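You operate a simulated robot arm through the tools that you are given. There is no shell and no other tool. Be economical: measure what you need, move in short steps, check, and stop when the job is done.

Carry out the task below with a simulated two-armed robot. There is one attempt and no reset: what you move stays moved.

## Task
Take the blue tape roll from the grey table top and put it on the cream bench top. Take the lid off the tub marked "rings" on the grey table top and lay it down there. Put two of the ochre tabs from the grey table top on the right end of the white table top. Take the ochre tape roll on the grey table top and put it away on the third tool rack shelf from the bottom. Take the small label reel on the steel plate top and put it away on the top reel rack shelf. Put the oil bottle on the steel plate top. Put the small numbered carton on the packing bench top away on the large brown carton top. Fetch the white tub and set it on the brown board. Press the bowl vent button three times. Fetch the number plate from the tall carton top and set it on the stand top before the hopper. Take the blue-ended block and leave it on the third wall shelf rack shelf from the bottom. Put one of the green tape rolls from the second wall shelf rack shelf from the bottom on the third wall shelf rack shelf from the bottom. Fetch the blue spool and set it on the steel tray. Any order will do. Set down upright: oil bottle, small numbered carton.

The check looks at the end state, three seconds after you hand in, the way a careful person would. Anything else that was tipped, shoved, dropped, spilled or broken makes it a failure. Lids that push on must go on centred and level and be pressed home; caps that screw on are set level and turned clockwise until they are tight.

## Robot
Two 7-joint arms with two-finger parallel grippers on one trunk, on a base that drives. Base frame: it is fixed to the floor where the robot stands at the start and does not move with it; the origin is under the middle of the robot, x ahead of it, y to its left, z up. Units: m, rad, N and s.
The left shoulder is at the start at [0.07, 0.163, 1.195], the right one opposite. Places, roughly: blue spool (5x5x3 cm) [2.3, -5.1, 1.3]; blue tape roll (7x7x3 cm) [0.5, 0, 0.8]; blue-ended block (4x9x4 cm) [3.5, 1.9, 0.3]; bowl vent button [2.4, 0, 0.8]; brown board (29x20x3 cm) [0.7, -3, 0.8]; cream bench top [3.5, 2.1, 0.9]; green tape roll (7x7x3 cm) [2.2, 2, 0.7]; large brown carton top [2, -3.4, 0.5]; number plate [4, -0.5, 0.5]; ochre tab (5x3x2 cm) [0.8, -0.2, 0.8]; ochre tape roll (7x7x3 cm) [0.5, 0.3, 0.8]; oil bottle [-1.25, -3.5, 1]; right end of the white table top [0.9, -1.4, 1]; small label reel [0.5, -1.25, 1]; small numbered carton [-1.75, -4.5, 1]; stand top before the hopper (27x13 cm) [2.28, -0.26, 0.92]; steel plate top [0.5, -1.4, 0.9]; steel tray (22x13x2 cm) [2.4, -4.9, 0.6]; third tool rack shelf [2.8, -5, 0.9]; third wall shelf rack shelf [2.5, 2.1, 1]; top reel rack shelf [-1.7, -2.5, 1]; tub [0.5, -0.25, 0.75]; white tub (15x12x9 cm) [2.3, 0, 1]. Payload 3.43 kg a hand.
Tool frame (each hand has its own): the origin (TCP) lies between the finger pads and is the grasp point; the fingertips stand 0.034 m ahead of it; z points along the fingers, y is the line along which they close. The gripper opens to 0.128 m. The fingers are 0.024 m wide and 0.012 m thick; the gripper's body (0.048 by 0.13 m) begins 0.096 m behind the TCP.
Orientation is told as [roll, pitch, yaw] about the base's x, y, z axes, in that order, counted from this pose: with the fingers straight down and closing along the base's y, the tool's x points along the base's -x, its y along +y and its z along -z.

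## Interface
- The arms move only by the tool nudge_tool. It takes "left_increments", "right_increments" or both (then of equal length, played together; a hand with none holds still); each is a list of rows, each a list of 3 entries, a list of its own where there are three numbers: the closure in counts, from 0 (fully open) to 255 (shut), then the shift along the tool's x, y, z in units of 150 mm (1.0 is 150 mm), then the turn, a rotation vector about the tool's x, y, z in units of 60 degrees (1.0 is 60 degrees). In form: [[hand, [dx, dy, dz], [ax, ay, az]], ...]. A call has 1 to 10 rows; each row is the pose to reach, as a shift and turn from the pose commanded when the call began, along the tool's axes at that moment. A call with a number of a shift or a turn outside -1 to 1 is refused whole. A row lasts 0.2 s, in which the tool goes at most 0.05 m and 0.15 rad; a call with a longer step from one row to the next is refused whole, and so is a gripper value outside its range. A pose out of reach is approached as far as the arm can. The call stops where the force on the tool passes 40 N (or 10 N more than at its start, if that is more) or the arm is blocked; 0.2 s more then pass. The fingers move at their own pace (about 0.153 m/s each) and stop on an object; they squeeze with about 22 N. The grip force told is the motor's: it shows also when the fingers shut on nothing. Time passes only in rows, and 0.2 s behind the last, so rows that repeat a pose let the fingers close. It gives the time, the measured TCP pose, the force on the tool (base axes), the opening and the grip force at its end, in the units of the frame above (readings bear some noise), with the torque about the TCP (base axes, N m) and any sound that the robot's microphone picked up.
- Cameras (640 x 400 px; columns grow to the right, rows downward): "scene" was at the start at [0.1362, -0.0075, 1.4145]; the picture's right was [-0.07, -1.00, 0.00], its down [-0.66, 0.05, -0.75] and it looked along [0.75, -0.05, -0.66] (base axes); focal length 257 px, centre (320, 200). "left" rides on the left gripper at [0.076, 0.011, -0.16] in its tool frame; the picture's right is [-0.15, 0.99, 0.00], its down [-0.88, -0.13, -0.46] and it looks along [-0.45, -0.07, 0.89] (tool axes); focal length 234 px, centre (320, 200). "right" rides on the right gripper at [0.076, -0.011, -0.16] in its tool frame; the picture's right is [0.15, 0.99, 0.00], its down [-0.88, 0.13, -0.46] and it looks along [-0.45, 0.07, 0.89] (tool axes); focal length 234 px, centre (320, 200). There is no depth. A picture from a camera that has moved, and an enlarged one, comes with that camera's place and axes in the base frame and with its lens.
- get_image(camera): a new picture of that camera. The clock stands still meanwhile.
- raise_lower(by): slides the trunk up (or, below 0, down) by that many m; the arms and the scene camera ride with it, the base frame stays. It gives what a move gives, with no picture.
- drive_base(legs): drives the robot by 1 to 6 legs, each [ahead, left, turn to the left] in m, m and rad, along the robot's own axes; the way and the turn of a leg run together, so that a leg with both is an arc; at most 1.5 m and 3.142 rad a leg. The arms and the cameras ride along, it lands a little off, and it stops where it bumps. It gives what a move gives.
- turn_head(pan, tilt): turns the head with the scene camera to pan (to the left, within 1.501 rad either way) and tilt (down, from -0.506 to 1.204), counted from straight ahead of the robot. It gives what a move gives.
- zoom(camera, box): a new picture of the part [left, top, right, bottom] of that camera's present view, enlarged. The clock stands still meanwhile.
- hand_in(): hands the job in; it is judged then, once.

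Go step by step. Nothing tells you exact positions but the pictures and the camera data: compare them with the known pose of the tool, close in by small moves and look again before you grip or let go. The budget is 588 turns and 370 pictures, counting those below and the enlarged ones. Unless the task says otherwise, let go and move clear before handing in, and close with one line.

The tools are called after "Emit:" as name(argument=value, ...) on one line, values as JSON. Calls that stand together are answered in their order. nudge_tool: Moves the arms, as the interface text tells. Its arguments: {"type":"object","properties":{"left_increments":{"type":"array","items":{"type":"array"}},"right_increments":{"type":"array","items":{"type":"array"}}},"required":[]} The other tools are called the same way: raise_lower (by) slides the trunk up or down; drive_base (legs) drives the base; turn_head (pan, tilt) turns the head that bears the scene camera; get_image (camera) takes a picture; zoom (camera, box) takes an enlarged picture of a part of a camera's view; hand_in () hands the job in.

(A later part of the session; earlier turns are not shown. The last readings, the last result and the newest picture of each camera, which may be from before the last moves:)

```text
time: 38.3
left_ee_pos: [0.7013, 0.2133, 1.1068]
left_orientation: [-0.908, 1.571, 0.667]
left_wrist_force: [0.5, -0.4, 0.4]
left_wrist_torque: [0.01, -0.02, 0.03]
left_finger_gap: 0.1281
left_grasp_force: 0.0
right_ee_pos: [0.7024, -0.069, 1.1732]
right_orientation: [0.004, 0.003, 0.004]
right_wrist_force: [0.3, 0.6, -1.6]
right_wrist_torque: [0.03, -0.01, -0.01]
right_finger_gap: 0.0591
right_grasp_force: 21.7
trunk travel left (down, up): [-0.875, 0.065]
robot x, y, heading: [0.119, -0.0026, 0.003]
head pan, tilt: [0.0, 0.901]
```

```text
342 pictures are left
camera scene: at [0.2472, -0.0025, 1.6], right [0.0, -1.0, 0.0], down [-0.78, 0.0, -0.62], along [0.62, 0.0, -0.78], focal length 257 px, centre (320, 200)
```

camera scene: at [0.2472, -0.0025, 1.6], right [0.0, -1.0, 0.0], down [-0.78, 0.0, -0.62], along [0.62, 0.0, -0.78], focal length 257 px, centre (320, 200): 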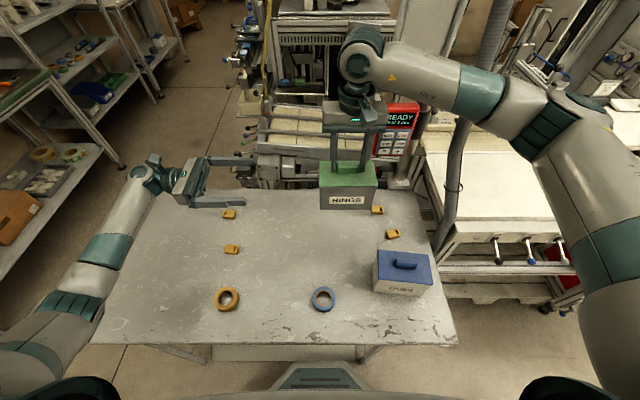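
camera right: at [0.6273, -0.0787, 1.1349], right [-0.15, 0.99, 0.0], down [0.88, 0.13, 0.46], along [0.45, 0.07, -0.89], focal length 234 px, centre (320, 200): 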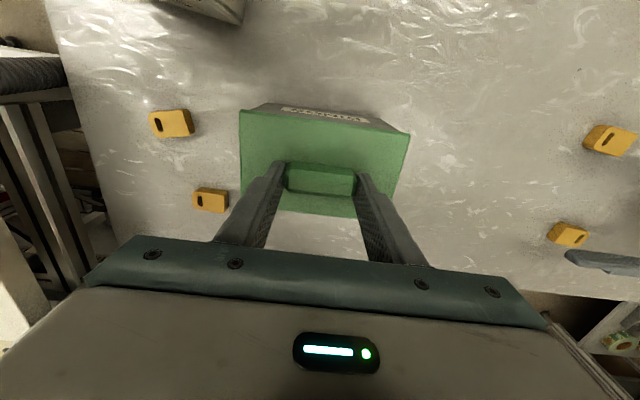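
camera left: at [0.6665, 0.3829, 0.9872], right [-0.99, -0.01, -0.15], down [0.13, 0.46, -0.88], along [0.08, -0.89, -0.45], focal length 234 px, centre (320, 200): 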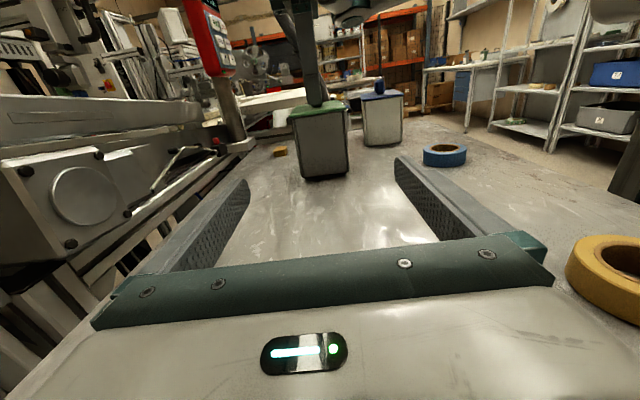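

Emit:
nudge_tool(left_increments=[[0, [-0.03, 0, 0.25], [0, 0, 0]], [0, [-0.03, 0, 0.5], [0, 0, 0]], [0, [-0.03, 0, 0.75], [0, 0, 0]]])

Emit:
get_image(camera="left")

Emit:
get_image(camera="scene")

```text
time: 39.1
left_ee_pos: [0.702, 0.1045, 1.1023]
left_orientation: [1.316, 1.571, 2.888]
left_wrist_force: [1.2, 0.5, 0.2]
left_wrist_torque: [-0.03, -0.01, 0.01]
left_finger_gap: 0.1278
left_grasp_force: 0.0
right_ee_pos: [0.7028, -0.0683, 1.1746]
right_orientation: [0.003, 0.002, 0.004]
right_wrist_force: [0.0, -0.7, -1.7]
right_wrist_torque: [0.0, -0.01, -0.02]
right_finger_gap: 0.0596
right_grasp_force: 22.1
trunk travel left (down, up): [-0.875, 0.065]
robot x, y, heading: [0.1189, -0.0014, 0.001]
head pan, tilt: [0.0, 0.901]
```

```text
341 pictures are left
camera left: at [0.6893, 0.2631, 1.1784], right [-0.99, 0.0, -0.15], down [0.13, 0.46, -0.88], along [0.07, -0.89, -0.45], focal length 234 px, centre (320, 200)
```

left: 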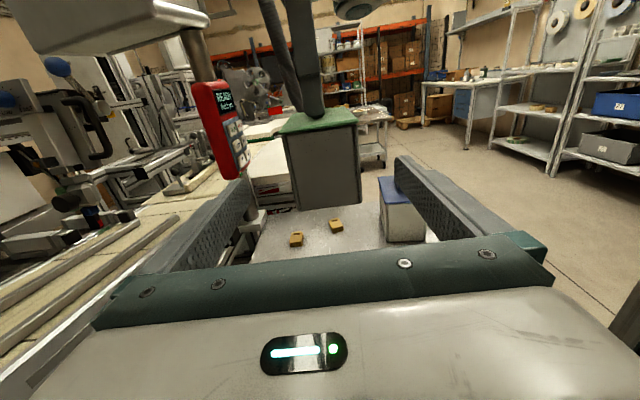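

```text
340 pictures are left
camera scene: at [0.2472, -0.0018, 1.6], right [0.0, -1.0, 0.0], down [-0.78, 0.0, -0.62], along [0.62, 0.0, -0.78], focal length 257 px, centre (320, 200)
```

scene: 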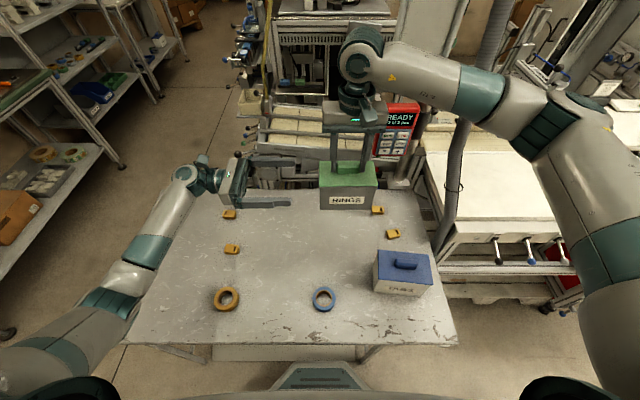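

Emit:
nudge_tool(left_increments=[[0, [0, 0, 0.25], [0, 0, 0]], [0, [0, 0, 0.5], [0, 0, 0]], [0, [0, 0, 0.72], [0, 0, 0]], [0, [0, 0, 0.9], [0, 0, 0]]])

Emit:
get_image(camera="left")

Emit:
get_image(camera="scene")

```text
time: 40.1
left_ee_pos: [0.7016, -0.0337, 1.1044]
left_orientation: [-1.014, 1.57, 0.558]
left_wrist_force: [-0.3, -0.4, -0.1]
left_wrist_torque: [-0.03, 0.01, 0.04]
left_finger_gap: 0.1278
left_grasp_force: 0.0
right_ee_pos: [0.7027, -0.0691, 1.1751]
right_orientation: [0.003, 0.001, 0.003]
right_wrist_force: [0.6, -0.1, -1.4]
right_wrist_torque: [-0.02, 0.01, -0.03]
right_finger_gap: 0.0591
right_grasp_force: 22.1
trunk travel left (down, up): [-0.875, 0.065]
robot x, y, heading: [0.1183, 0.0027, 0.003]
head pan, tilt: [0.0, 0.901]
```

```text
339 pictures are left
camera left: at [0.6895, 0.1257, 1.1791], right [-0.99, 0.0, -0.15], down [0.13, 0.46, -0.88], along [0.07, -0.89, -0.45], focal length 234 px, centre (320, 200)
```

left: 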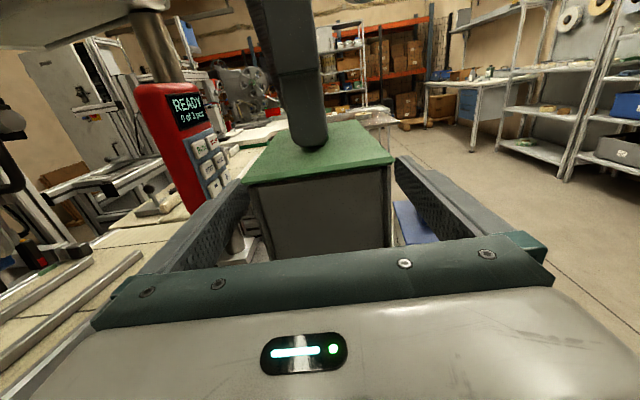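

```text
338 pictures are left
camera scene: at [0.2474, -0.0027, 1.6], right [0.0, -1.0, 0.0], down [-0.78, 0.0, -0.62], along [0.62, 0.0, -0.78], focal length 257 px, centre (320, 200)
```

scene: 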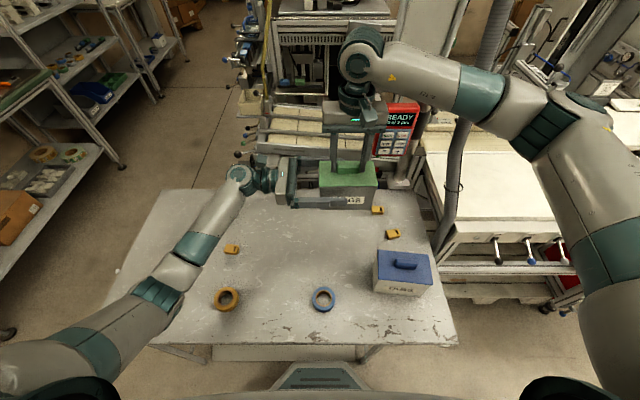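

Emit:
nudge_tool(left_increments=[[100, [0, 0, 0], [0, 0, 0]], [200, [0, 0, 0], [0, 0, 0]], [255, [0, 0, 0], [0, 0, 0]], [255, [0, 0, 0], [0, 0, 0]]])

Emit:
nudge_tool(right_increments=[[255, [0, 0, -0.03], [0, 0, 0]], [255, [0, 0, -0.06], [0, 0, 0]], [255, [0, 0, -0.1], [0, 0, 0]], [255, [0, 0, -0.2], [0, 0, 0]], [255, [0, 0, -0.35], [0, 0, 0]]])

Emit:
get_image(camera="scene")

```text
time: 41.1
left_ee_pos: [0.7011, -0.0341, 1.1026]
left_orientation: [-3.12, 1.572, -1.547]
left_wrist_force: [0.3, 0.5, -1.3]
left_wrist_torque: [0.02, -0.04, 0.03]
left_finger_gap: 0.0846
left_grasp_force: 21.9
right_ee_pos: [0.7024, -0.0684, 1.1745]
right_orientation: [0.002, 0.001, 0.003]
right_wrist_force: [1.0, 0.6, 0.5]
right_wrist_torque: [0.06, 0.03, -0.06]
right_finger_gap: 0.059
right_grasp_force: 21.3
trunk travel left (down, up): [-0.875, 0.065]
robot x, y, heading: [0.1153, -0.0016, 0.008]
head pan, tilt: [0.0, 0.901]
heard: snap
```

```text
time: 42.3
left_ee_pos: [0.7011, -0.032, 1.1039]
left_orientation: [-2.582, 1.571, -1.011]
left_wrist_force: [0.5, -0.7, -0.4]
left_wrist_torque: [0.05, -0.03, 0.03]
left_finger_gap: 0.0845
left_grasp_force: 21.5
right_ee_pos: [0.7019, -0.0678, 1.2285]
right_orientation: [0.003, 0.002, 0.005]
right_wrist_force: [-0.2, -0.4, 0.2]
right_wrist_torque: [-0.02, 0.02, 0.0]
right_finger_gap: 0.0593
right_grasp_force: 21.8
trunk travel left (down, up): [-0.875, 0.065]
robot x, y, heading: [0.1162, -0.0007, 0.002]
head pan, tilt: [0.0, 0.901]
```

```text
337 pictures are left
camera scene: at [0.2466, -0.001, 1.6], right [0.0, -1.0, 0.0], down [-0.78, 0.0, -0.62], along [0.62, 0.0, -0.78], focal length 257 px, centre (320, 200)
```

scene: 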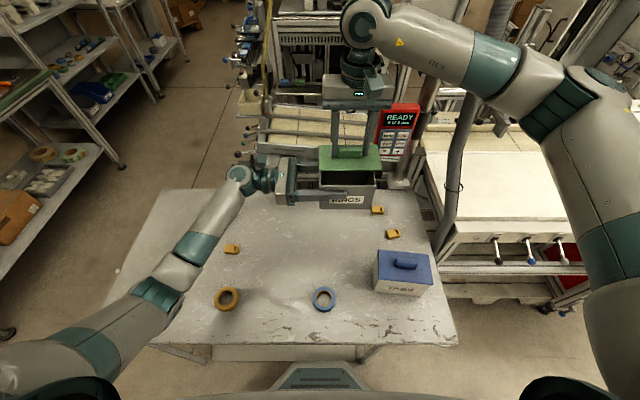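

Emit:
nudge_tool(left_increments=[[255, [-0.2, 0, 0], [0, 0, 0]], [255, [-0.4, 0, 0], [0, 0, 0]], [255, [-0.6, 0, 0], [0, 0, 0]], [255, [-0.8, 0, 0], [0, 0, 0]], [255, [-0.98, 0, 0], [0, 0, 0]]])

Emit:
nudge_tool(left_increments=[[255, [-0.15, 0, 0], [0, 0, 0]], [255, [-0.3, 0, 0], [0, 0, 0]]])

Emit:
get_image(camera="scene")

```text
time: 43.5
left_ee_pos: [0.7024, -0.0346, 0.9563]
left_orientation: [2.528, 1.57, -2.183]
left_wrist_force: [0.7, 1.1, -0.2]
left_wrist_torque: [0.02, -0.01, -0.03]
left_finger_gap: 0.0846
left_grasp_force: 21.5
right_ee_pos: [0.7022, -0.0684, 1.2272]
right_orientation: [0.002, 0.002, 0.004]
right_wrist_force: [1.0, -0.2, -0.2]
right_wrist_torque: [0.01, 0.03, -0.01]
right_finger_gap: 0.059
right_grasp_force: 22.3
trunk travel left (down, up): [-0.875, 0.065]
robot x, y, heading: [0.1188, 0.0023, 0.002]
head pan, tilt: [0.0, 0.901]
```

```text
time: 44.1
left_ee_pos: [0.7003, -0.0347, 0.9096]
left_orientation: [-2.036, 1.572, -0.465]
left_wrist_force: [-0.1, -0.4, -1.2]
left_wrist_torque: [0.03, -0.04, -0.02]
left_finger_gap: 0.0847
left_grasp_force: 21.9
right_ee_pos: [0.7024, -0.0679, 1.2277]
right_orientation: [0.002, 0.001, 0.003]
right_wrist_force: [0.0, -0.4, -1.2]
right_wrist_torque: [0.04, -0.02, 0.07]
right_finger_gap: 0.0589
right_grasp_force: 21.6
trunk travel left (down, up): [-0.875, 0.065]
robot x, y, heading: [0.119, -0.0011, 0.003]
head pan, tilt: [0.0, 0.901]
```

```text
336 pictures are left
camera scene: at [0.2476, -0.0019, 1.6], right [0.0, -1.0, 0.0], down [-0.78, 0.0, -0.62], along [0.62, 0.0, -0.78], focal length 257 px, centre (320, 200)
```

scene: 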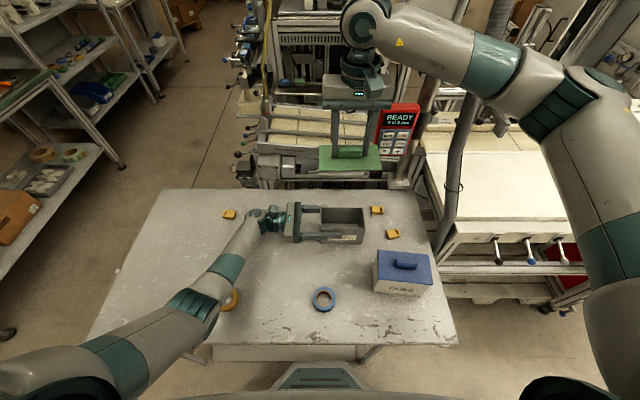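

Emit:
nudge_tool(left_increments=[[255, [-0.015, 0, 0], [0, 0, 0]], [255, [-0.03, 0, 0], [0, 0, 0]], [255, [-0.04, 0, 0], [0, 0, 0]]])

Emit:
zoom(camera="scene", box=[200, 160, 440, 310])

```text
time: 44.9
left_ee_pos: [0.7006, -0.0328, 0.9044]
left_orientation: [-2.175, 1.57, -0.602]
left_wrist_force: [0.6, 0.6, 0.0]
left_wrist_torque: [0.08, 0.01, 0.0]
left_finger_gap: 0.0848
left_grasp_force: 22.0
right_ee_pos: [0.7011, -0.0672, 1.2278]
right_orientation: [0.003, 0.002, 0.004]
right_wrist_force: [0.9, -0.6, 0.0]
right_wrist_torque: [0.0, 0.0, 0.02]
right_finger_gap: 0.0594
right_grasp_force: 21.6
trunk travel left (down, up): [-0.875, 0.065]
robot x, y, heading: [0.1207, 0.0006, 0.001]
head pan, tilt: [0.0, 0.901]
```

```text
2.67 times, centred on (320, 235) of scene
camera zoom: at [0.2469, -0.0012, 1.6], right [0.0, -1.0, 0.0], down [-0.78, 0.0, -0.62], along [0.62, 0.0, -0.78], focal length 685 px, centre (320, 107)
```

zoom: 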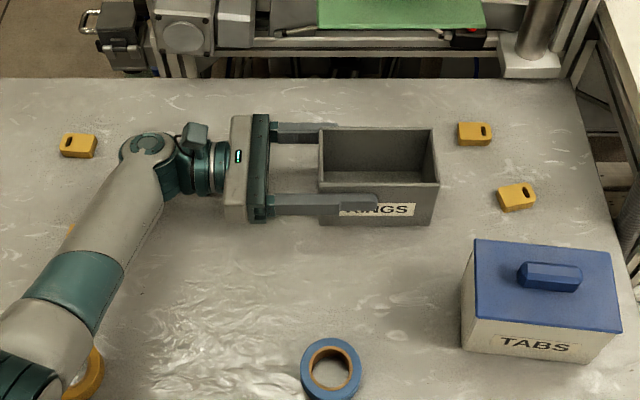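

Emit:
nudge_tool(left_increments=[[150, [0, 0, 0], [0, 0, 0]], [0, [0, 0, 0], [0, 0, 0]], [0, [0, 0, 0], [0, 0, 0]], [0, [0.05, 0, -0.3], [0, 0, 0]], [0, [0.2, 0, -0.58], [0, 0, 0]], [0, [0.45, 0, -0.78], [0, 0, 0]], [0, [0.7, 0, -0.9], [0, 0, 0]], [0, [1, 0, -0.98], [0, 0, 0]]])

Emit:
get_image(camera="scene")

```text
time: 46.7
left_ee_pos: [0.703, 0.1112, 1.0548]
left_orientation: [2.562, 1.57, -2.149]
left_wrist_force: [-0.1, -0.2, 0.1]
left_wrist_torque: [-0.02, 0.01, 0.0]
left_finger_gap: 0.1281
left_grasp_force: 0.1
right_ee_pos: [0.7016, -0.0679, 1.2287]
right_orientation: [0.001, 0.0, 0.003]
right_wrist_force: [0.1, 0.5, -1.1]
right_wrist_torque: [-0.02, -0.02, 0.03]
right_finger_gap: 0.0592
right_grasp_force: 21.9
trunk travel left (down, up): [-0.875, 0.065]
robot x, y, heading: [0.1218, -0.0, 0.002]
head pan, tilt: [0.0, 0.901]
```

```text
334 pictures are left
camera scene: at [0.2462, -0.0008, 1.6], right [0.0, -1.0, 0.0], down [-0.78, 0.0, -0.62], along [0.62, 0.0, -0.78], focal length 257 px, centre (320, 200)
```

scene: 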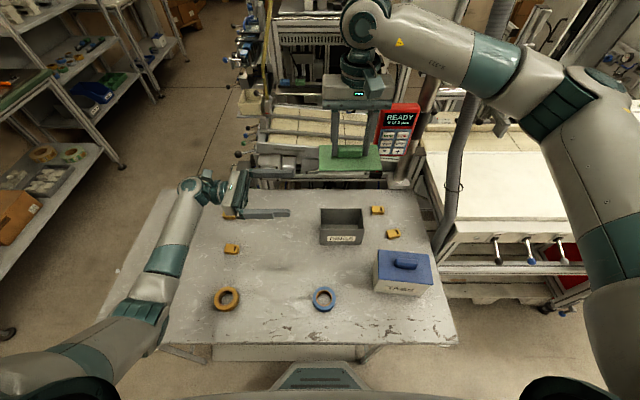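

Emit:
nudge_tool(left_increments=[[0, [0.13, 0, -0.14], [0, 0, 0]], [0, [0.26, 0, -0.28], [0, -0.14, 0]], [0, [0.39, 0, -0.42], [0, -0.28, 0]], [0, [0.52, 0, -0.56], [0, -0.42, 0]], [0, [0.65, 0, -0.7], [0, -0.56, 0]], [0, [0.78, 0, -0.84], [0, -0.7, 0]], [0, [0.9, 0, -1], [0, -0.84, 0]], [0, [0.9, 0, -1], [0, -0.98, 0]]])

Emit:
nudge_tool(left_increments=[[0, [0, 0, 0], [0, -0.13, 0]], [0, [0, 0, 0], [0, -0.26, 0]], [0, [0, 0, 0], [0, -0.39, 0]], [0, [0, 0, 0], [0, -0.52, 0]], [0, [0, 0, 0], [0, -0.52, 0]], [0, [0, 0, 0], [0, -0.52, 0]]], right_increments=[[255, [0.11, 0.17, 0.14], [0, 0, 0]], [255, [0.22, 0.34, 0.28], [0, 0, 0]], [255, [0.33, 0.51, 0.42], [0, 0, 0]], [255, [0.44, 0.68, 0.56], [0, 0, 0]], [255, [0.55, 0.85, 0.7], [0, 0, 0]], [255, [0.66, 1, 0.84], [0, 0, 0]]])

Emit:
get_image(camera="scene")

```text
time: 48.5
left_ee_pos: [0.6999, 0.2641, 1.1894]
left_orientation: [0.002, 0.543, 1.577]
left_wrist_force: [-0.4, -0.4, 0.2]
left_wrist_torque: [0.05, 0.01, 0.01]
left_finger_gap: 0.1278
left_grasp_force: 0.1
right_ee_pos: [0.7031, -0.0694, 1.2279]
right_orientation: [0.004, 0.001, 0.003]
right_wrist_force: [-1.0, 0.1, -0.7]
right_wrist_torque: [0.01, 0.0, 0.0]
right_finger_gap: 0.0589
right_grasp_force: 22.2
trunk travel left (down, up): [-0.875, 0.065]
robot x, y, heading: [0.1208, 0.0007, 0.002]
head pan, tilt: [0.0, 0.901]
```

```text
time: 49.9
left_ee_pos: [0.7005, 0.2653, 1.1874]
left_orientation: [0.0, -0.001, 1.57]
left_wrist_force: [0.0, 0.4, -0.6]
left_wrist_torque: [0.03, 0.03, -0.01]
left_finger_gap: 0.128
left_grasp_force: 0.1
right_ee_pos: [0.6035, 0.0825, 1.1001]
right_orientation: [0.001, 0.003, 0.005]
right_wrist_force: [0.1, 0.7, 0.0]
right_wrist_torque: [0.0, 0.0, 0.01]
right_finger_gap: 0.059
right_grasp_force: 22.2
trunk travel left (down, up): [-0.875, 0.065]
robot x, y, heading: [0.1189, 0.0025, 0.002]
head pan, tilt: [0.0, 0.901]
```

```text
333 pictures are left
camera scene: at [0.2469, 0.0003, 1.6001], right [0.0, -1.0, 0.0], down [-0.78, 0.0, -0.62], along [0.62, 0.0, -0.78], focal length 257 px, centre (320, 200)
```

scene: 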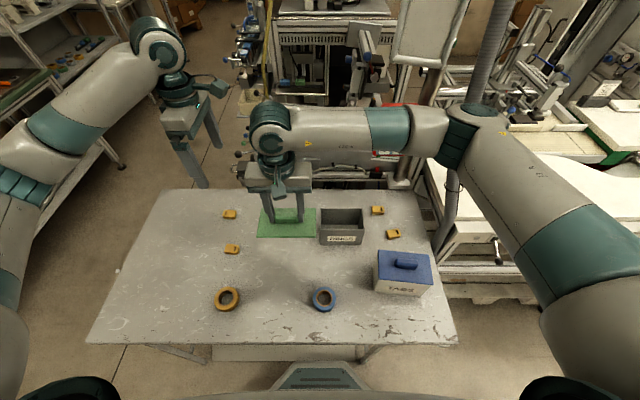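

Emit:
nudge_tool(right_increments=[[255, [0, 0.05, 0.3], [0, 0, 0]], [255, [0, 0.13, 0.6], [0, 0, 0]], [255, [0, 0.13, 0.9], [0, 0, 0]]])

Emit:
nudge_tool(right_increments=[[255, [0, 0, 0.2], [0, 0, 0]], [255, [0, 0, 0.4], [0, 0, 0]]])

Emit:
zoom(camera="scene", box=[200, 160, 440, 310])

```text
time: 50.7
left_ee_pos: [0.7031, 0.2641, 1.1888]
left_orientation: [0.0, -0.001, 1.572]
left_wrist_force: [0.5, -1.2, -0.5]
left_wrist_torque: [0.02, 0.01, -0.02]
left_finger_gap: 0.1277
left_grasp_force: 0.1
right_ee_pos: [0.6022, 0.0996, 0.9682]
right_orientation: [0.004, 0.002, 0.002]
right_wrist_force: [-0.5, -1.2, -0.7]
right_wrist_torque: [-0.01, 0.0, 0.01]
right_finger_gap: 0.0588
right_grasp_force: 21.9
trunk travel left (down, up): [-0.875, 0.065]
robot x, y, heading: [0.121, -0.0014, -0.002]
head pan, tilt: [0.0, 0.901]
```

```text
time: 51.3
left_ee_pos: [0.7029, 0.2644, 1.1894]
left_orientation: [0.0, 0.001, 1.573]
left_wrist_force: [0.5, 0.1, 0.1]
left_wrist_torque: [0.0, 0.0, 0.0]
left_finger_gap: 0.128
left_grasp_force: 0.0
right_ee_pos: [0.6033, 0.1029, 0.9066]
right_orientation: [0.002, 0.002, 0.002]
right_wrist_force: [-0.5, 0.7, 1.2]
right_wrist_torque: [-0.01, -0.02, 0.01]
right_finger_gap: 0.0591
right_grasp_force: 21.5
trunk travel left (down, up): [-0.875, 0.065]
robot x, y, heading: [0.1173, 0.0005, 0.006]
head pan, tilt: [0.0, 0.901]
```

```text
2.67 times, centred on (320, 235) of scene
camera zoom: at [0.2474, -0.0012, 1.6], right [0.0, -1.0, 0.0], down [-0.78, 0.0, -0.62], along [0.62, 0.0, -0.78], focal length 685 px, centre (320, 107)
```

zoom: 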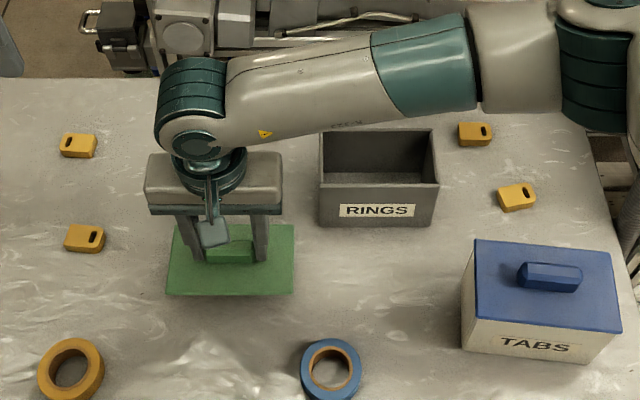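

Emit:
nudge_tool(right_increments=[[255, [0, 0, 0.06], [0, 0, 0]], [255, [0, 0, 0.12], [0, 0, 0]], [255, [0, 0, 0.16], [0, 0, 0]], [255, [0, 0, 0.19], [0, 0, 0]], [255, [0, 0, 0.21], [0, 0, 0]]])

```text
time: 52.5
left_ee_pos: [0.7006, 0.2643, 1.1909]
left_orientation: [-0.002, 0.001, 1.572]
left_wrist_force: [0.2, 1.1, 0.5]
left_wrist_torque: [-0.01, 0.02, 0.0]
left_finger_gap: 0.128
left_grasp_force: 0.0
right_ee_pos: [0.6024, 0.1018, 0.8801]
right_orientation: [0.003, -0.002, 0.003]
right_wrist_force: [-6.5, -4.1, 18.6]
right_wrist_torque: [-0.83, 0.16, -0.19]
right_finger_gap: 0.0591
right_grasp_force: 22.0
trunk travel left (down, up): [-0.875, 0.065]
robot x, y, heading: [0.119, -0.0017, 0.001]
head pan, tilt: [0.0, 0.901]
stopped in row 5 (right hand): the force on the tool passed its limit (the readings are from after the stop); the commanded pose is now the measured one
```

Emit:
nudge_tool(right_increments=[[200, [0, 0, 0], [0, 0, 0]], [100, [0, 0, 0], [0, 0, 0]], [80, [0, 0, 0], [0, 0, 0]], [80, [0, 0, -0.2], [0, 0, 0]], [80, [0, 0, -0.5], [0, 0, 0]], [0, [0, 0, -0.8], [0, 0, 0]], [0, [0, 0, -1], [0, 0, 0]]])

Emit:
zoom(camera="scene", box=[200, 160, 440, 310])

```text
time: 54.1
left_ee_pos: [0.7009, 0.2641, 1.1898]
left_orientation: [0.001, 0.001, 1.572]
left_wrist_force: [0.3, 0.2, 0.2]
left_wrist_torque: [0.04, -0.03, 0.01]
left_finger_gap: 0.128
left_grasp_force: 0.1
right_ee_pos: [0.6039, 0.0989, 1.0264]
right_orientation: [0.003, 0.001, 0.004]
right_wrist_force: [0.2, 0.3, 0.2]
right_wrist_torque: [0.02, -0.01, -0.01]
right_finger_gap: 0.1278
right_grasp_force: 0.0
trunk travel left (down, up): [-0.875, 0.065]
robot x, y, heading: [0.1182, -0.0004, -0.004]
head pan, tilt: [0.0, 0.901]
```

```text
2.67 times, centred on (320, 235) of scene
camera zoom: at [0.2469, -0.0013, 1.5999], right [0.0, -1.0, 0.0], down [-0.78, 0.0, -0.62], along [0.62, 0.0, -0.78], focal length 685 px, centre (320, 107)
```

zoom: 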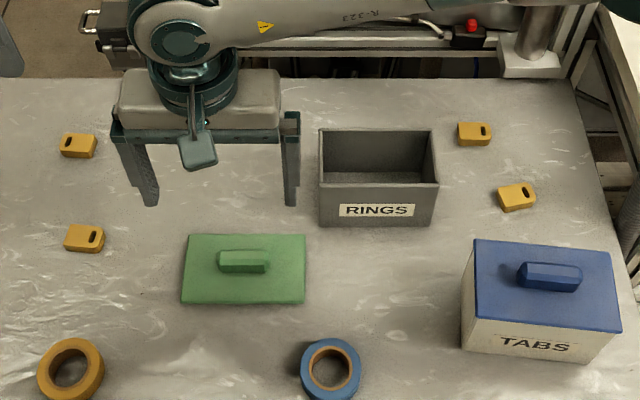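

The lid lies flat on the table and the tub is back in place. Next I fetch two tabs: the left hand takes the near-left one at (0.642, 0.289), the right hand the one at (0.703, -0.255).

Emit:
nudge_tool(left_increments=[[0, [-0.04, 0.1, 0.25], [0, 0, 0]], [0, [-0.08, 0.2, 0.5], [0, 0, 0]], [0, [-0.12, 0.3, 0.75], [0, 0, 0]], [0, [-0.167, 0.393, 1], [0, 0, 0]]], right_increments=[[0, [0, -0.25, -0.2], [0, 0, 0]], [0, [-0.1, -0.5, -0.2], [0, 0, 0]], [0, [-0.2, -0.75, -0.2], [0, 0, 0]], [0, [-0.3, -1, -0.2], [0, 0, 0]]])

Emit:
nudge_tool(left_increments=[[60, [0, 0, 0.25], [0, 0, 0]], [60, [0, 0, 0.5], [0, 0, 0]], [60, [0, 0, 0.65], [0, 0, 0]], [60, [0, 0, 0.65], [0, 0, 0]]], right_increments=[[0, [-0.09, -0.25, 0], [0, 0, -0.05]], [0, [-0.18, -0.5, 0], [0, 0, -0.1]], [0, [-0.27, -0.75, 0], [0, 0, -0.15]], [0, [-0.35, -1, 0.2], [0, 0, -0.2]]])

Emit:
get_image(camera="left")

Emit:
get_image(camera="right")

```text
time: 55.1
left_ee_pos: [0.6395, 0.291, 1.0421]
left_orientation: [-0.002, 0.0, 1.573]
left_wrist_force: [0.0, 0.4, -0.4]
left_wrist_torque: [0.04, 0.0, -0.01]
left_finger_gap: 0.1281
left_grasp_force: 0.1
right_ee_pos: [0.6493, -0.0521, 1.058]
right_orientation: [0.006, -0.004, 0.006]
right_wrist_force: [-0.7, -0.2, 0.6]
right_wrist_torque: [-0.01, -0.04, 0.0]
right_finger_gap: 0.1281
right_grasp_force: 0.1
trunk travel left (down, up): [-0.875, 0.065]
robot x, y, heading: [0.1188, -0.0004, 0.005]
head pan, tilt: [0.0, 0.901]
```

```text
time: 56.1
left_ee_pos: [0.6441, 0.2875, 0.943]
left_orientation: [-0.001, -0.003, 1.572]
left_wrist_force: [0.3, -0.4, -0.6]
left_wrist_torque: [0.02, 0.04, -0.02]
left_finger_gap: 0.0981
left_grasp_force: 0.0
right_ee_pos: [0.7013, -0.1993, 1.0251]
right_orientation: [0.005, -0.002, 0.214]
right_wrist_force: [0.7, 0.0, 0.2]
right_wrist_torque: [0.0, -0.02, 0.0]
right_finger_gap: 0.1278
right_grasp_force: 0.0
trunk travel left (down, up): [-0.875, 0.065]
robot x, y, heading: [0.1169, 0.0005, 0.005]
head pan, tilt: [0.0, 0.901]
```

```text
330 pictures are left
camera left: at [0.6316, 0.2124, 1.1024], right [-0.99, 0.14, 0.0], down [0.13, 0.88, 0.46], along [0.07, 0.45, -0.89], focal length 234 px, centre (320, 200)
```

left: 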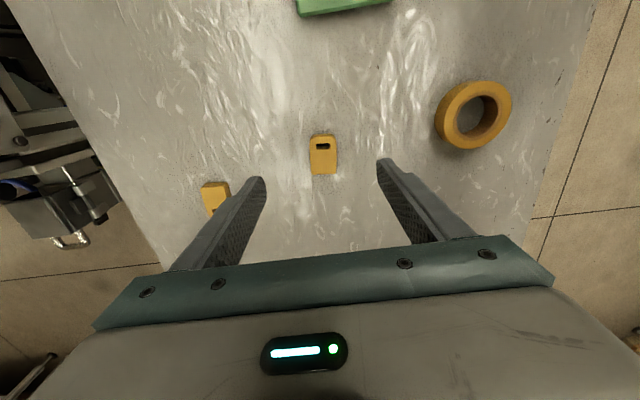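

```text
329 pictures are left
camera right: at [0.6299, -0.2258, 1.1854], right [-0.35, 0.94, 0.0], down [0.83, 0.31, 0.46], along [0.43, 0.17, -0.89], focal length 234 px, centre (320, 200)
```

right: 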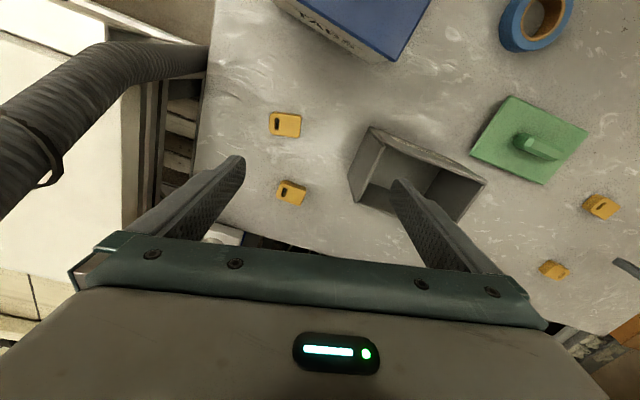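

Emit:
nudge_tool(left_increments=[[60, [0, 0.027, 0.2], [0, 0, 0]], [60, [0, 0.027, 0.4], [0, 0, 0]], [60, [0, 0.027, 0.527], [0, 0, 0]], [150, [0, 0.027, 0.527], [0, 0, 0]], [255, [0, 0.027, 0.527], [0, 0, 0]], [255, [0, 0.027, 0.527], [0, 0, 0]], [255, [0, 0.027, 0.527], [0, 0, 0]]], right_increments=[[0, [0.03, -0.16, 0], [0, 0, 0]], [0, [0.064, -0.327, 0], [0, 0, 0]], [60, [0.064, -0.327, 0.2], [0, 0, 0]], [60, [0.064, -0.327, 0.4], [0, 0, 0]], [60, [0.064, -0.327, 0.6], [0, 0, 0]], [60, [0.064, -0.327, 0.8], [0, 0, 0]], [60, [0.064, -0.327, 0.8], [0, 0, 0]]])

Emit:
get_image(camera="right")

Emit:
get_image(camera="left")

```text
time: 57.7
left_ee_pos: [0.6359, 0.2878, 0.8638]
left_orientation: [0.0, -0.001, 1.573]
left_wrist_force: [-7.0, 3.4, 17.3]
left_wrist_torque: [0.05, 0.58, -0.09]
left_finger_gap: 0.0286
left_grasp_force: 21.4
right_ee_pos: [0.7042, -0.2491, 0.9092]
right_orientation: [0.005, -0.003, 0.213]
right_wrist_force: [0.3, 0.1, -0.5]
right_wrist_torque: [-0.06, 0.0, 0.02]
right_finger_gap: 0.0981
right_grasp_force: 0.0
trunk travel left (down, up): [-0.875, 0.065]
robot x, y, heading: [0.118, 0.0003, 0.005]
head pan, tilt: [0.0, 0.901]
```

```text
328 pictures are left
camera right: at [0.6317, -0.276, 1.0689], right [-0.35, 0.94, 0.0], down [0.83, 0.31, 0.46], along [0.43, 0.16, -0.89], focal length 234 px, centre (320, 200)
```

right: 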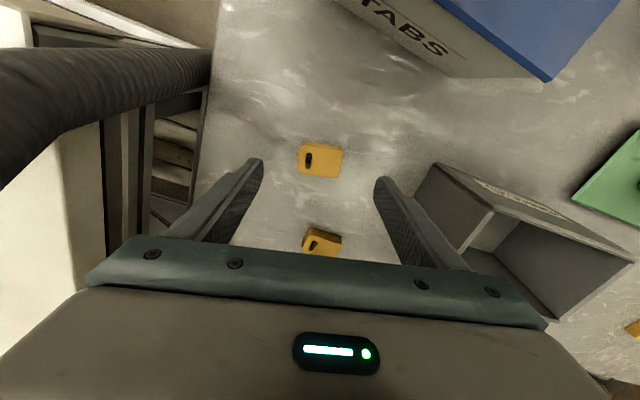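

```text
327 pictures are left
camera left: at [0.6241, 0.2121, 1.0237], right [-0.99, 0.14, 0.0], down [0.13, 0.88, 0.46], along [0.07, 0.45, -0.89], focal length 234 px, centre (320, 200)
```

left: 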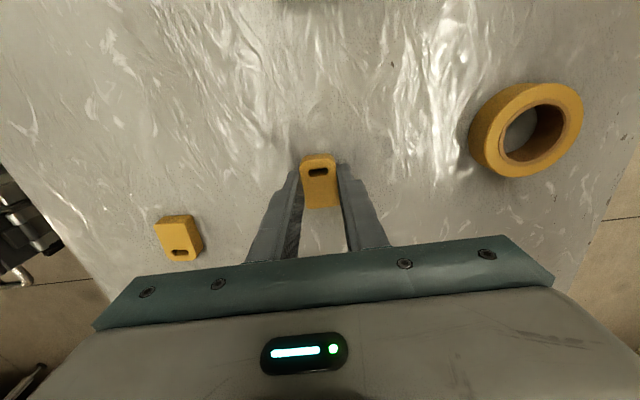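

Emit:
nudge_tool(left_increments=[[255, [0, 0, -0.2], [0, 0, 0]], [255, [0, 0, -0.4], [0, 0, 0]], [255, [0, 0, -0.6], [0, 0, 0]], [255, [0, 0, -0.8], [0, 0, 0]], [255, [0, 0, -0.9], [0, 0, 0]], [255, [0, 0, -1], [0, 0, 0]]], right_increments=[[60, [0.02, -0.01, 0.15], [0, 0, 0]], [60, [0.02, -0.01, 0.27], [0, 0, 0]], [160, [0.02, -0.01, 0.27], [0, 0, 0]], [255, [0.02, -0.01, 0.27], [0, 0, 0]], [255, [0.02, -0.01, 0.27], [0, 0, 0]], [255, [0.02, -0.01, 0.27], [0, 0, 0]]])

Emit:
nudge_tool(left_increments=[[255, [0, 0, 0], [0, 0, 0]], [255, [0, 0, 0], [0, 0, 0]], [255, [0, 0, -0.2], [0, 0, 0]], [255, [0, 0, -0.4], [0, 0, 0]]], right_increments=[[255, [0, 0, -0.2], [0, 0, 0]], [255, [0, 0, -0.5], [0, 0, 0]], [255, [0, 0, -0.75], [0, 0, 0]], [255, [0, 0, -1], [0, 0, 0]]])

Emit:
turn_head(pan=-0.9, tilt=0.7)

Emit:
get_image(camera="scene")

```text
time: 59.1
left_ee_pos: [0.6381, 0.2888, 1.0119]
left_orientation: [0.0, -0.001, 1.57]
left_wrist_force: [0.3, -0.3, -1.0]
left_wrist_torque: [0.01, 0.0, 0.01]
left_finger_gap: 0.0283
left_grasp_force: 21.7
right_ee_pos: [0.7022, -0.2496, 0.8687]
right_orientation: [0.004, -0.001, 0.214]
right_wrist_force: [0.6, 0.6, 1.5]
right_wrist_torque: [0.01, 0.03, 0.0]
right_finger_gap: 0.0425
right_grasp_force: 21.9
trunk travel left (down, up): [-0.875, 0.065]
robot x, y, heading: [0.1195, -0.0005, 0.007]
head pan, tilt: [0.0, 0.901]
```

```text
time: 60.1
left_ee_pos: [0.6378, 0.2896, 1.0709]
left_orientation: [0.001, -0.001, 1.571]
left_wrist_force: [-0.5, 0.2, 0.9]
left_wrist_torque: [-0.03, -0.01, 0.02]
left_finger_gap: 0.0283
left_grasp_force: 22.1
right_ee_pos: [0.701, -0.251, 1.014]
right_orientation: [0.003, -0.001, 0.212]
right_wrist_force: [0.2, 0.0, 0.5]
right_wrist_torque: [0.01, 0.0, -0.01]
right_finger_gap: 0.0423
right_grasp_force: 22.1
trunk travel left (down, up): [-0.875, 0.065]
robot x, y, heading: [0.1209, 0.0018, -0.001]
head pan, tilt: [0.0, 0.901]
```

```text
time: 61.3
left_ee_pos: [0.6377, 0.2912, 1.0705]
left_orientation: [0.0, 0.001, 1.572]
left_wrist_force: [1.2, 0.2, 0.2]
left_wrist_torque: [0.01, 0.0, -0.02]
left_finger_gap: 0.0283
left_grasp_force: 21.8
right_ee_pos: [0.7027, -0.2499, 1.0125]
right_orientation: [0.003, -0.002, 0.212]
right_wrist_force: [0.4, -0.6, 0.2]
right_wrist_torque: [-0.01, -0.04, 0.02]
right_finger_gap: 0.0423
right_grasp_force: 21.5
trunk travel left (down, up): [-0.875, 0.065]
robot x, y, heading: [0.1156, 0.0021, 0.001]
head pan, tilt: [-0.901, 0.7]
```

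```text
326 pictures are left
camera scene: at [0.2242, -0.068, 1.6162], right [-0.78, -0.62, 0.0], down [-0.4, 0.5, -0.76], along [0.48, -0.6, -0.64], focal length 257 px, centre (320, 200)
```

scene: 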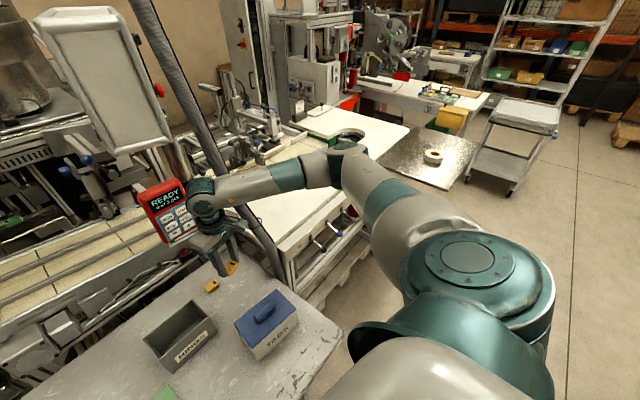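

I have both tabs. I raise the hands, back off and go right, towards the white table and the steel plate.

Emit:
nudge_tool(left_increments=[[255, [0, 0, -0.2], [0, 0, 0]], [255, [0, 0, -0.4], [0, 0, 0]], [255, [0, 0, -0.6], [0, 0, 0]], [255, [0, 0, -0.8], [0, 0, 0]]], right_increments=[[255, [0, 0, -0.25], [0, 0, 0]], [255, [0, 0, -0.5], [0, 0, 0]], [255, [0, 0, -0.75], [0, 0, 0]], [255, [0, 0, -1], [0, 0, 0]]])

Emit:
drive_base(legs=[[-0.4, 0, 0], [0, -0.8, 0]])

Emit:
turn_head(pan=-0.3, tilt=0.6)

Emit:
get_image(camera="scene")

```text
time: 62.3
left_ee_pos: [0.6376, 0.288, 1.1951]
left_orientation: [0.001, 0.0, 1.573]
left_wrist_force: [-1.4, 0.2, 0.4]
left_wrist_torque: [0.0, 0.0, 0.01]
left_finger_gap: 0.0285
left_grasp_force: 22.0
right_ee_pos: [0.6993, -0.2521, 1.1683]
right_orientation: [0.0, -0.002, 0.214]
right_wrist_force: [0.0, 0.8, -1.2]
right_wrist_torque: [0.02, 0.01, 0.02]
right_finger_gap: 0.0424
right_grasp_force: 21.7
trunk travel left (down, up): [-0.875, 0.065]
robot x, y, heading: [0.1147, -0.002, -0.001]
head pan, tilt: [-0.901, 0.7]
```

```text
time: 68.8
left_ee_pos: [0.2379, -0.5349, 1.1935]
left_orientation: [-0.002, 0.001, 1.563]
left_wrist_force: [0.5, -0.1, 0.3]
left_wrist_torque: [0.01, -0.01, 0.02]
left_finger_gap: 0.0281
left_grasp_force: 21.8
right_ee_pos: [0.2941, -1.0738, 1.167]
right_orientation: [0.001, -0.004, 0.203]
right_wrist_force: [0.0, 0.8, -0.1]
right_wrist_torque: [0.03, -0.01, 0.03]
right_finger_gap: 0.0422
right_grasp_force: 21.7
trunk travel left (down, up): [-0.875, 0.065]
robot x, y, heading: [-0.2826, -0.8192, -0.009]
head pan, tilt: [-0.901, 0.7]
```

```text
time: 69.8
left_ee_pos: [0.2368, -0.5347, 1.1916]
left_orientation: [0.0, 0.0, 1.562]
left_wrist_force: [-0.4, 0.5, -0.4]
left_wrist_torque: [0.01, -0.01, -0.02]
left_finger_gap: 0.0284
left_grasp_force: 21.8
right_ee_pos: [0.2944, -1.0747, 1.167]
right_orientation: [0.004, -0.001, 0.205]
right_wrist_force: [-0.2, 0.1, -0.1]
right_wrist_torque: [0.0, -0.02, 0.01]
right_finger_gap: 0.0421
right_grasp_force: 22.0
trunk travel left (down, up): [-0.875, 0.065]
robot x, y, heading: [-0.2821, -0.8179, -0.012]
head pan, tilt: [-0.3, 0.6]
```

```text
325 pictures are left
camera scene: at [-0.148, -0.8468, 1.6248], right [-0.3, -0.95, 0.0], down [-0.54, 0.17, -0.82], along [0.79, -0.25, -0.57], focal length 257 px, centre (320, 200)
```

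scene: 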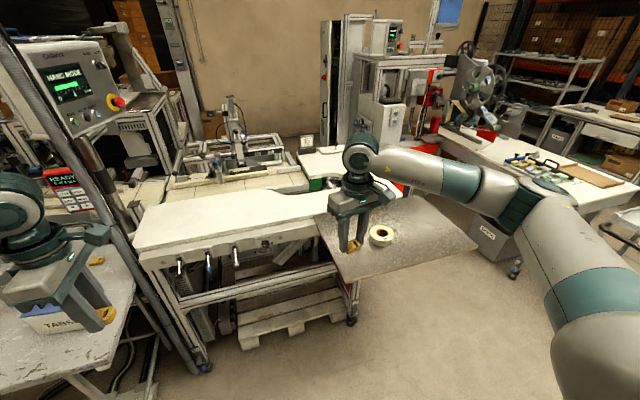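

Emit:
nudge_tool(left_increments=[[255, [0.16, 0.2, 0], [0, 0, 0]], [255, [0.32, 0.4, 0], [0, 0, 0]], [255, [0.48, 0.6, 0], [0, 0, 0]], [255, [0.64, 0.8, 0], [0, 0, 0]], [255, [0.8, 1, 0], [0, 0, 0]]])

Emit:
drive_base(legs=[[0.55, 0, 0]])

Emit:
turn_head(pan=-0.5, tilt=0.9)

Emit:
get_image(camera="scene")

```text
time: 71.0
left_ee_pos: [0.1657, -0.5911, 1.1948]
left_orientation: [0.0, 0.001, 1.563]
left_wrist_force: [0.4, 0.1, -0.4]
left_wrist_torque: [0.0, 0.01, 0.01]
left_finger_gap: 0.0281
left_grasp_force: 21.9
left hand out of reach, approached as far as the arm can: row 3, 4, 5
right_ee_pos: [0.2947, -1.0753, 1.1678]
right_orientation: [0.003, -0.001, 0.204]
right_wrist_force: [0.4, 0.3, -0.3]
right_wrist_torque: [0.02, 0.01, 0.02]
right_finger_gap: 0.0423
right_grasp_force: 21.8
trunk travel left (down, up): [-0.875, 0.065]
robot x, y, heading: [-0.2848, -0.8167, -0.009]
head pan, tilt: [-0.3, 0.6]
```

```text
time: 74.1
left_ee_pos: [0.7132, -0.5999, 1.193]
left_orientation: [-0.001, -0.001, 1.555]
left_wrist_force: [-0.1, -0.4, 0.3]
left_wrist_torque: [-0.03, -0.04, -0.01]
left_finger_gap: 0.0282
left_grasp_force: 21.7
right_ee_pos: [0.8388, -1.0872, 1.1677]
right_orientation: [0.004, -0.002, 0.198]
right_wrist_force: [0.2, -0.4, -0.5]
right_wrist_torque: [0.03, -0.02, 0.0]
right_finger_gap: 0.0423
right_grasp_force: 22.1
trunk travel left (down, up): [-0.875, 0.065]
robot x, y, heading: [0.2657, -0.8265, -0.011]
head pan, tilt: [-0.3, 0.6]
```

```text
time: 74.9
left_ee_pos: [0.7156, -0.6009, 1.1934]
left_orientation: [0.0, 0.0, 1.554]
left_wrist_force: [-0.1, -0.1, 0.4]
left_wrist_torque: [0.03, -0.01, 0.04]
left_finger_gap: 0.0284
left_grasp_force: 22.1
right_ee_pos: [0.8404, -1.0879, 1.166]
right_orientation: [0.003, -0.002, 0.197]
right_wrist_force: [-0.6, -0.5, -0.9]
right_wrist_torque: [0.0, 0.01, 0.01]
right_finger_gap: 0.0422
right_grasp_force: 22.0
trunk travel left (down, up): [-0.875, 0.065]
robot x, y, heading: [0.2652, -0.8244, -0.016]
head pan, tilt: [-0.499, 0.901]
```

```text
324 pictures are left
camera scene: at [0.3821, -0.8646, 1.6], right [-0.49, -0.87, 0.0], down [-0.68, 0.39, -0.62], along [0.54, -0.31, -0.78], focal length 257 px, centre (320, 200)
```

scene: 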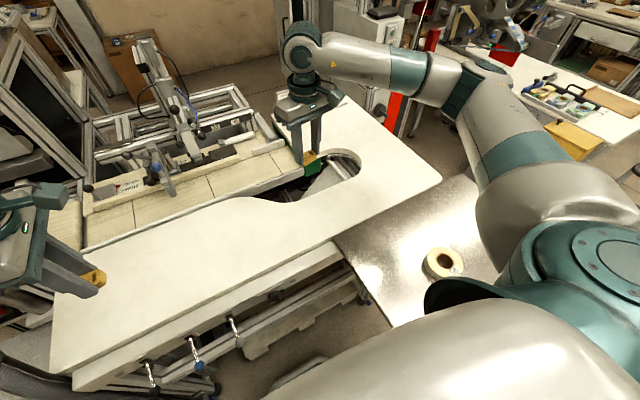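

The white table's right end is near (0.8–0.9, -1.45) and is too far from here because the plate is in the way. I'll go round and approach it from its right side, facing +y.

Emit:
drive_base(legs=[[-0.55, 0, 0], [0, -1.2, 0], [0, 0, 1.585]])

Emit:
turn_head(pan=-0.6, tilt=0.6)

Emit:
get_image(camera="scene")

Emit:
turn_head(pan=-1.5, tilt=0.5)

Emit:
get_image(camera="scene")

```text
time: 87.4
left_ee_pos: [-0.5159, -1.5256, 1.192]
left_orientation: [0.0, 0.001, -3.135]
left_wrist_force: [-0.3, -0.5, -0.5]
left_wrist_torque: [-0.01, 0.02, 0.0]
left_finger_gap: 0.0281
left_grasp_force: 22.0
right_ee_pos: [-0.0321, -1.3896, 1.1667]
right_orientation: [0.003, -0.002, 1.789]
right_wrist_force: [1.2, -0.5, -0.4]
right_wrist_torque: [0.03, -0.02, -0.04]
right_finger_gap: 0.0424
right_grasp_force: 22.4
trunk travel left (down, up): [-0.875, 0.065]
robot x, y, heading: [-0.2811, -1.9719, 1.576]
head pan, tilt: [-0.499, 0.901]
```

```text
time: 88.2
left_ee_pos: [-0.5155, -1.5252, 1.1929]
left_orientation: [0.0, 0.0, -3.136]
left_wrist_force: [0.2, 0.4, 0.0]
left_wrist_torque: [-0.02, -0.01, -0.03]
left_finger_gap: 0.0284
left_grasp_force: 21.8
right_ee_pos: [-0.0328, -1.39, 1.1668]
right_orientation: [0.003, -0.002, 1.789]
right_wrist_force: [0.4, 0.9, 0.3]
right_wrist_torque: [0.01, -0.02, 0.0]
right_finger_gap: 0.0422
right_grasp_force: 21.6
trunk travel left (down, up): [-0.875, 0.065]
robot x, y, heading: [-0.2805, -1.9713, 1.58]
head pan, tilt: [-0.6, 0.6]
```

```text
323 pictures are left
camera scene: at [-0.2308, -1.8502, 1.6247], right [0.83, -0.56, 0.0], down [-0.32, -0.47, -0.82], along [0.46, 0.68, -0.57], focal length 257 px, centre (320, 200)
```

scene: 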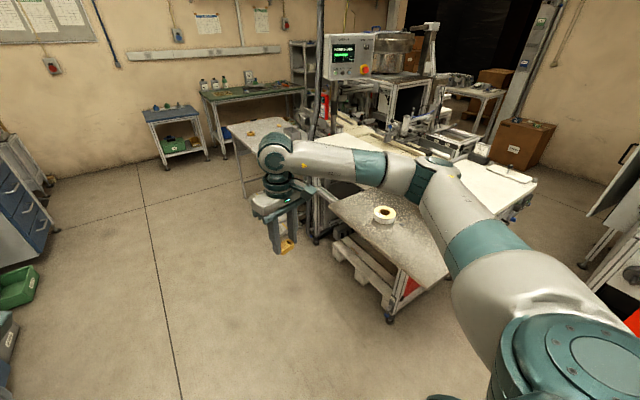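

```text
time: 89.4
left_ee_pos: [-0.5163, -1.5239, 1.1936]
left_orientation: [0.0, 0.001, -3.136]
left_wrist_force: [0.5, 0.6, 0.1]
left_wrist_torque: [0.02, 0.01, -0.01]
left_finger_gap: 0.0282
left_grasp_force: 22.2
right_ee_pos: [-0.0339, -1.3901, 1.1672]
right_orientation: [0.003, -0.001, 1.789]
right_wrist_force: [0.0, 0.4, 0.0]
right_wrist_torque: [0.02, 0.03, 0.01]
right_finger_gap: 0.042
right_grasp_force: 22.8
trunk travel left (down, up): [-0.875, 0.065]
robot x, y, heading: [-0.2826, -1.9746, 1.574]
head pan, tilt: [-1.499, 0.499]
```

```text
322 pictures are left
camera scene: at [-0.1894, -1.9163, 1.6339], right [0.08, -1.0, 0.0], down [-0.48, -0.04, -0.88], along [0.88, 0.07, -0.48], focal length 257 px, centre (320, 200)
```

scene: 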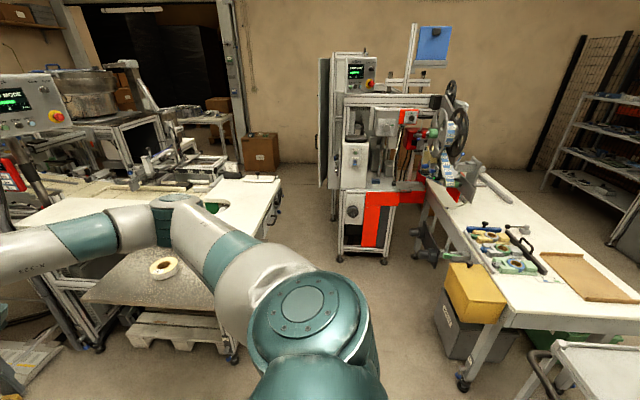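

Emit:
drive_base(legs=[[0, -1.15, 0]])

Emit:
turn_head(pan=0, tilt=0.9)

Emit:
get_image(camera="scene")

Emit:
get_image(camera="left")

Emit:
get_image(camera="right")

```text
time: 95.3
left_ee_pos: [0.6472, -1.5233, 1.1923]
left_orientation: [0.0, 0.001, 3.135]
left_wrist_force: [0.2, 0.3, 0.3]
left_wrist_torque: [0.0, -0.02, -0.03]
left_finger_gap: 0.0284
left_grasp_force: 22.2
right_ee_pos: [1.1325, -1.3937, 1.1668]
right_orientation: [0.001, -0.001, 1.777]
right_wrist_force: [-0.5, 0.0, -0.8]
right_wrist_torque: [0.0, 0.0, -0.02]
right_finger_gap: 0.0426
right_grasp_force: 21.8
trunk travel left (down, up): [-0.875, 0.065]
robot x, y, heading: [0.8766, -1.9708, 1.566]
head pan, tilt: [-1.499, 0.499]
```

```text
time: 96.9
left_ee_pos: [0.6472, -1.5227, 1.1925]
left_orientation: [0.001, -0.001, 3.135]
left_wrist_force: [-0.8, -0.2, -1.0]
left_wrist_torque: [-0.03, 0.01, -0.01]
left_finger_gap: 0.0282
left_grasp_force: 21.8
right_ee_pos: [1.1317, -1.393, 1.1672]
right_orientation: [0.006, -0.002, 1.777]
right_wrist_force: [0.2, 0.0, -0.9]
right_wrist_torque: [0.0, 0.01, 0.01]
right_finger_gap: 0.0424
right_grasp_force: 22.3
trunk travel left (down, up): [-0.875, 0.065]
robot x, y, heading: [0.8812, -1.9759, 1.567]
head pan, tilt: [0.0, 0.901]
```

```text
321 pictures are left
camera scene: at [0.8793, -1.8488, 1.6], right [1.0, -0.01, 0.0], down [-0.01, -0.78, -0.62], along [0.0, 0.62, -0.78], focal length 257 px, centre (320, 200)
```

scene: 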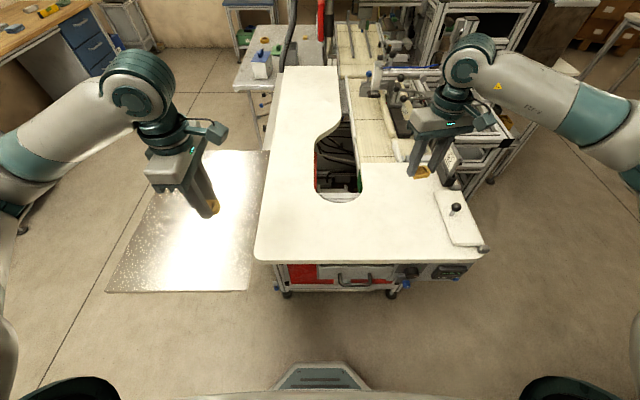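

```text
320 pictures are left
camera left: at [0.7218, -1.5351, 1.3526], right [-0.15, -0.99, 0.0], down [-0.88, 0.14, 0.46], along [-0.45, 0.07, -0.89], focal length 234 px, centre (320, 200)
```

left: 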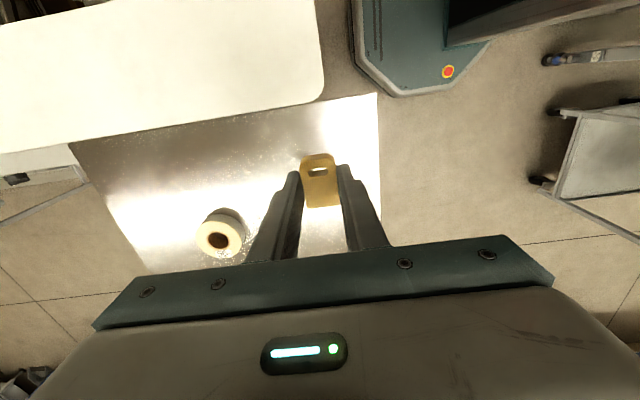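

```text
319 pictures are left
camera right: at [1.1593, -1.4653, 1.3271], right [-0.94, -0.35, 0.0], down [-0.31, 0.83, 0.46], along [-0.16, 0.43, -0.89], focal length 234 px, centre (320, 200)
```

right: 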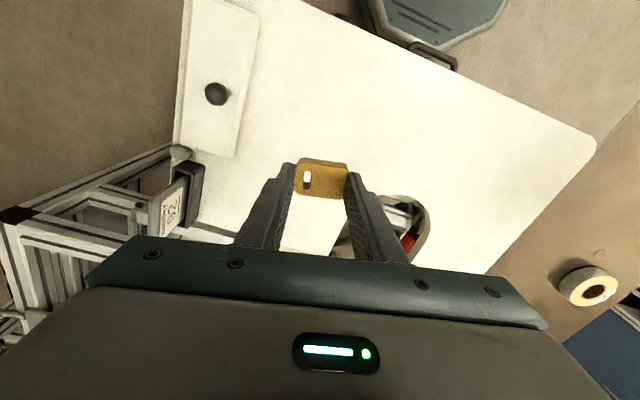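

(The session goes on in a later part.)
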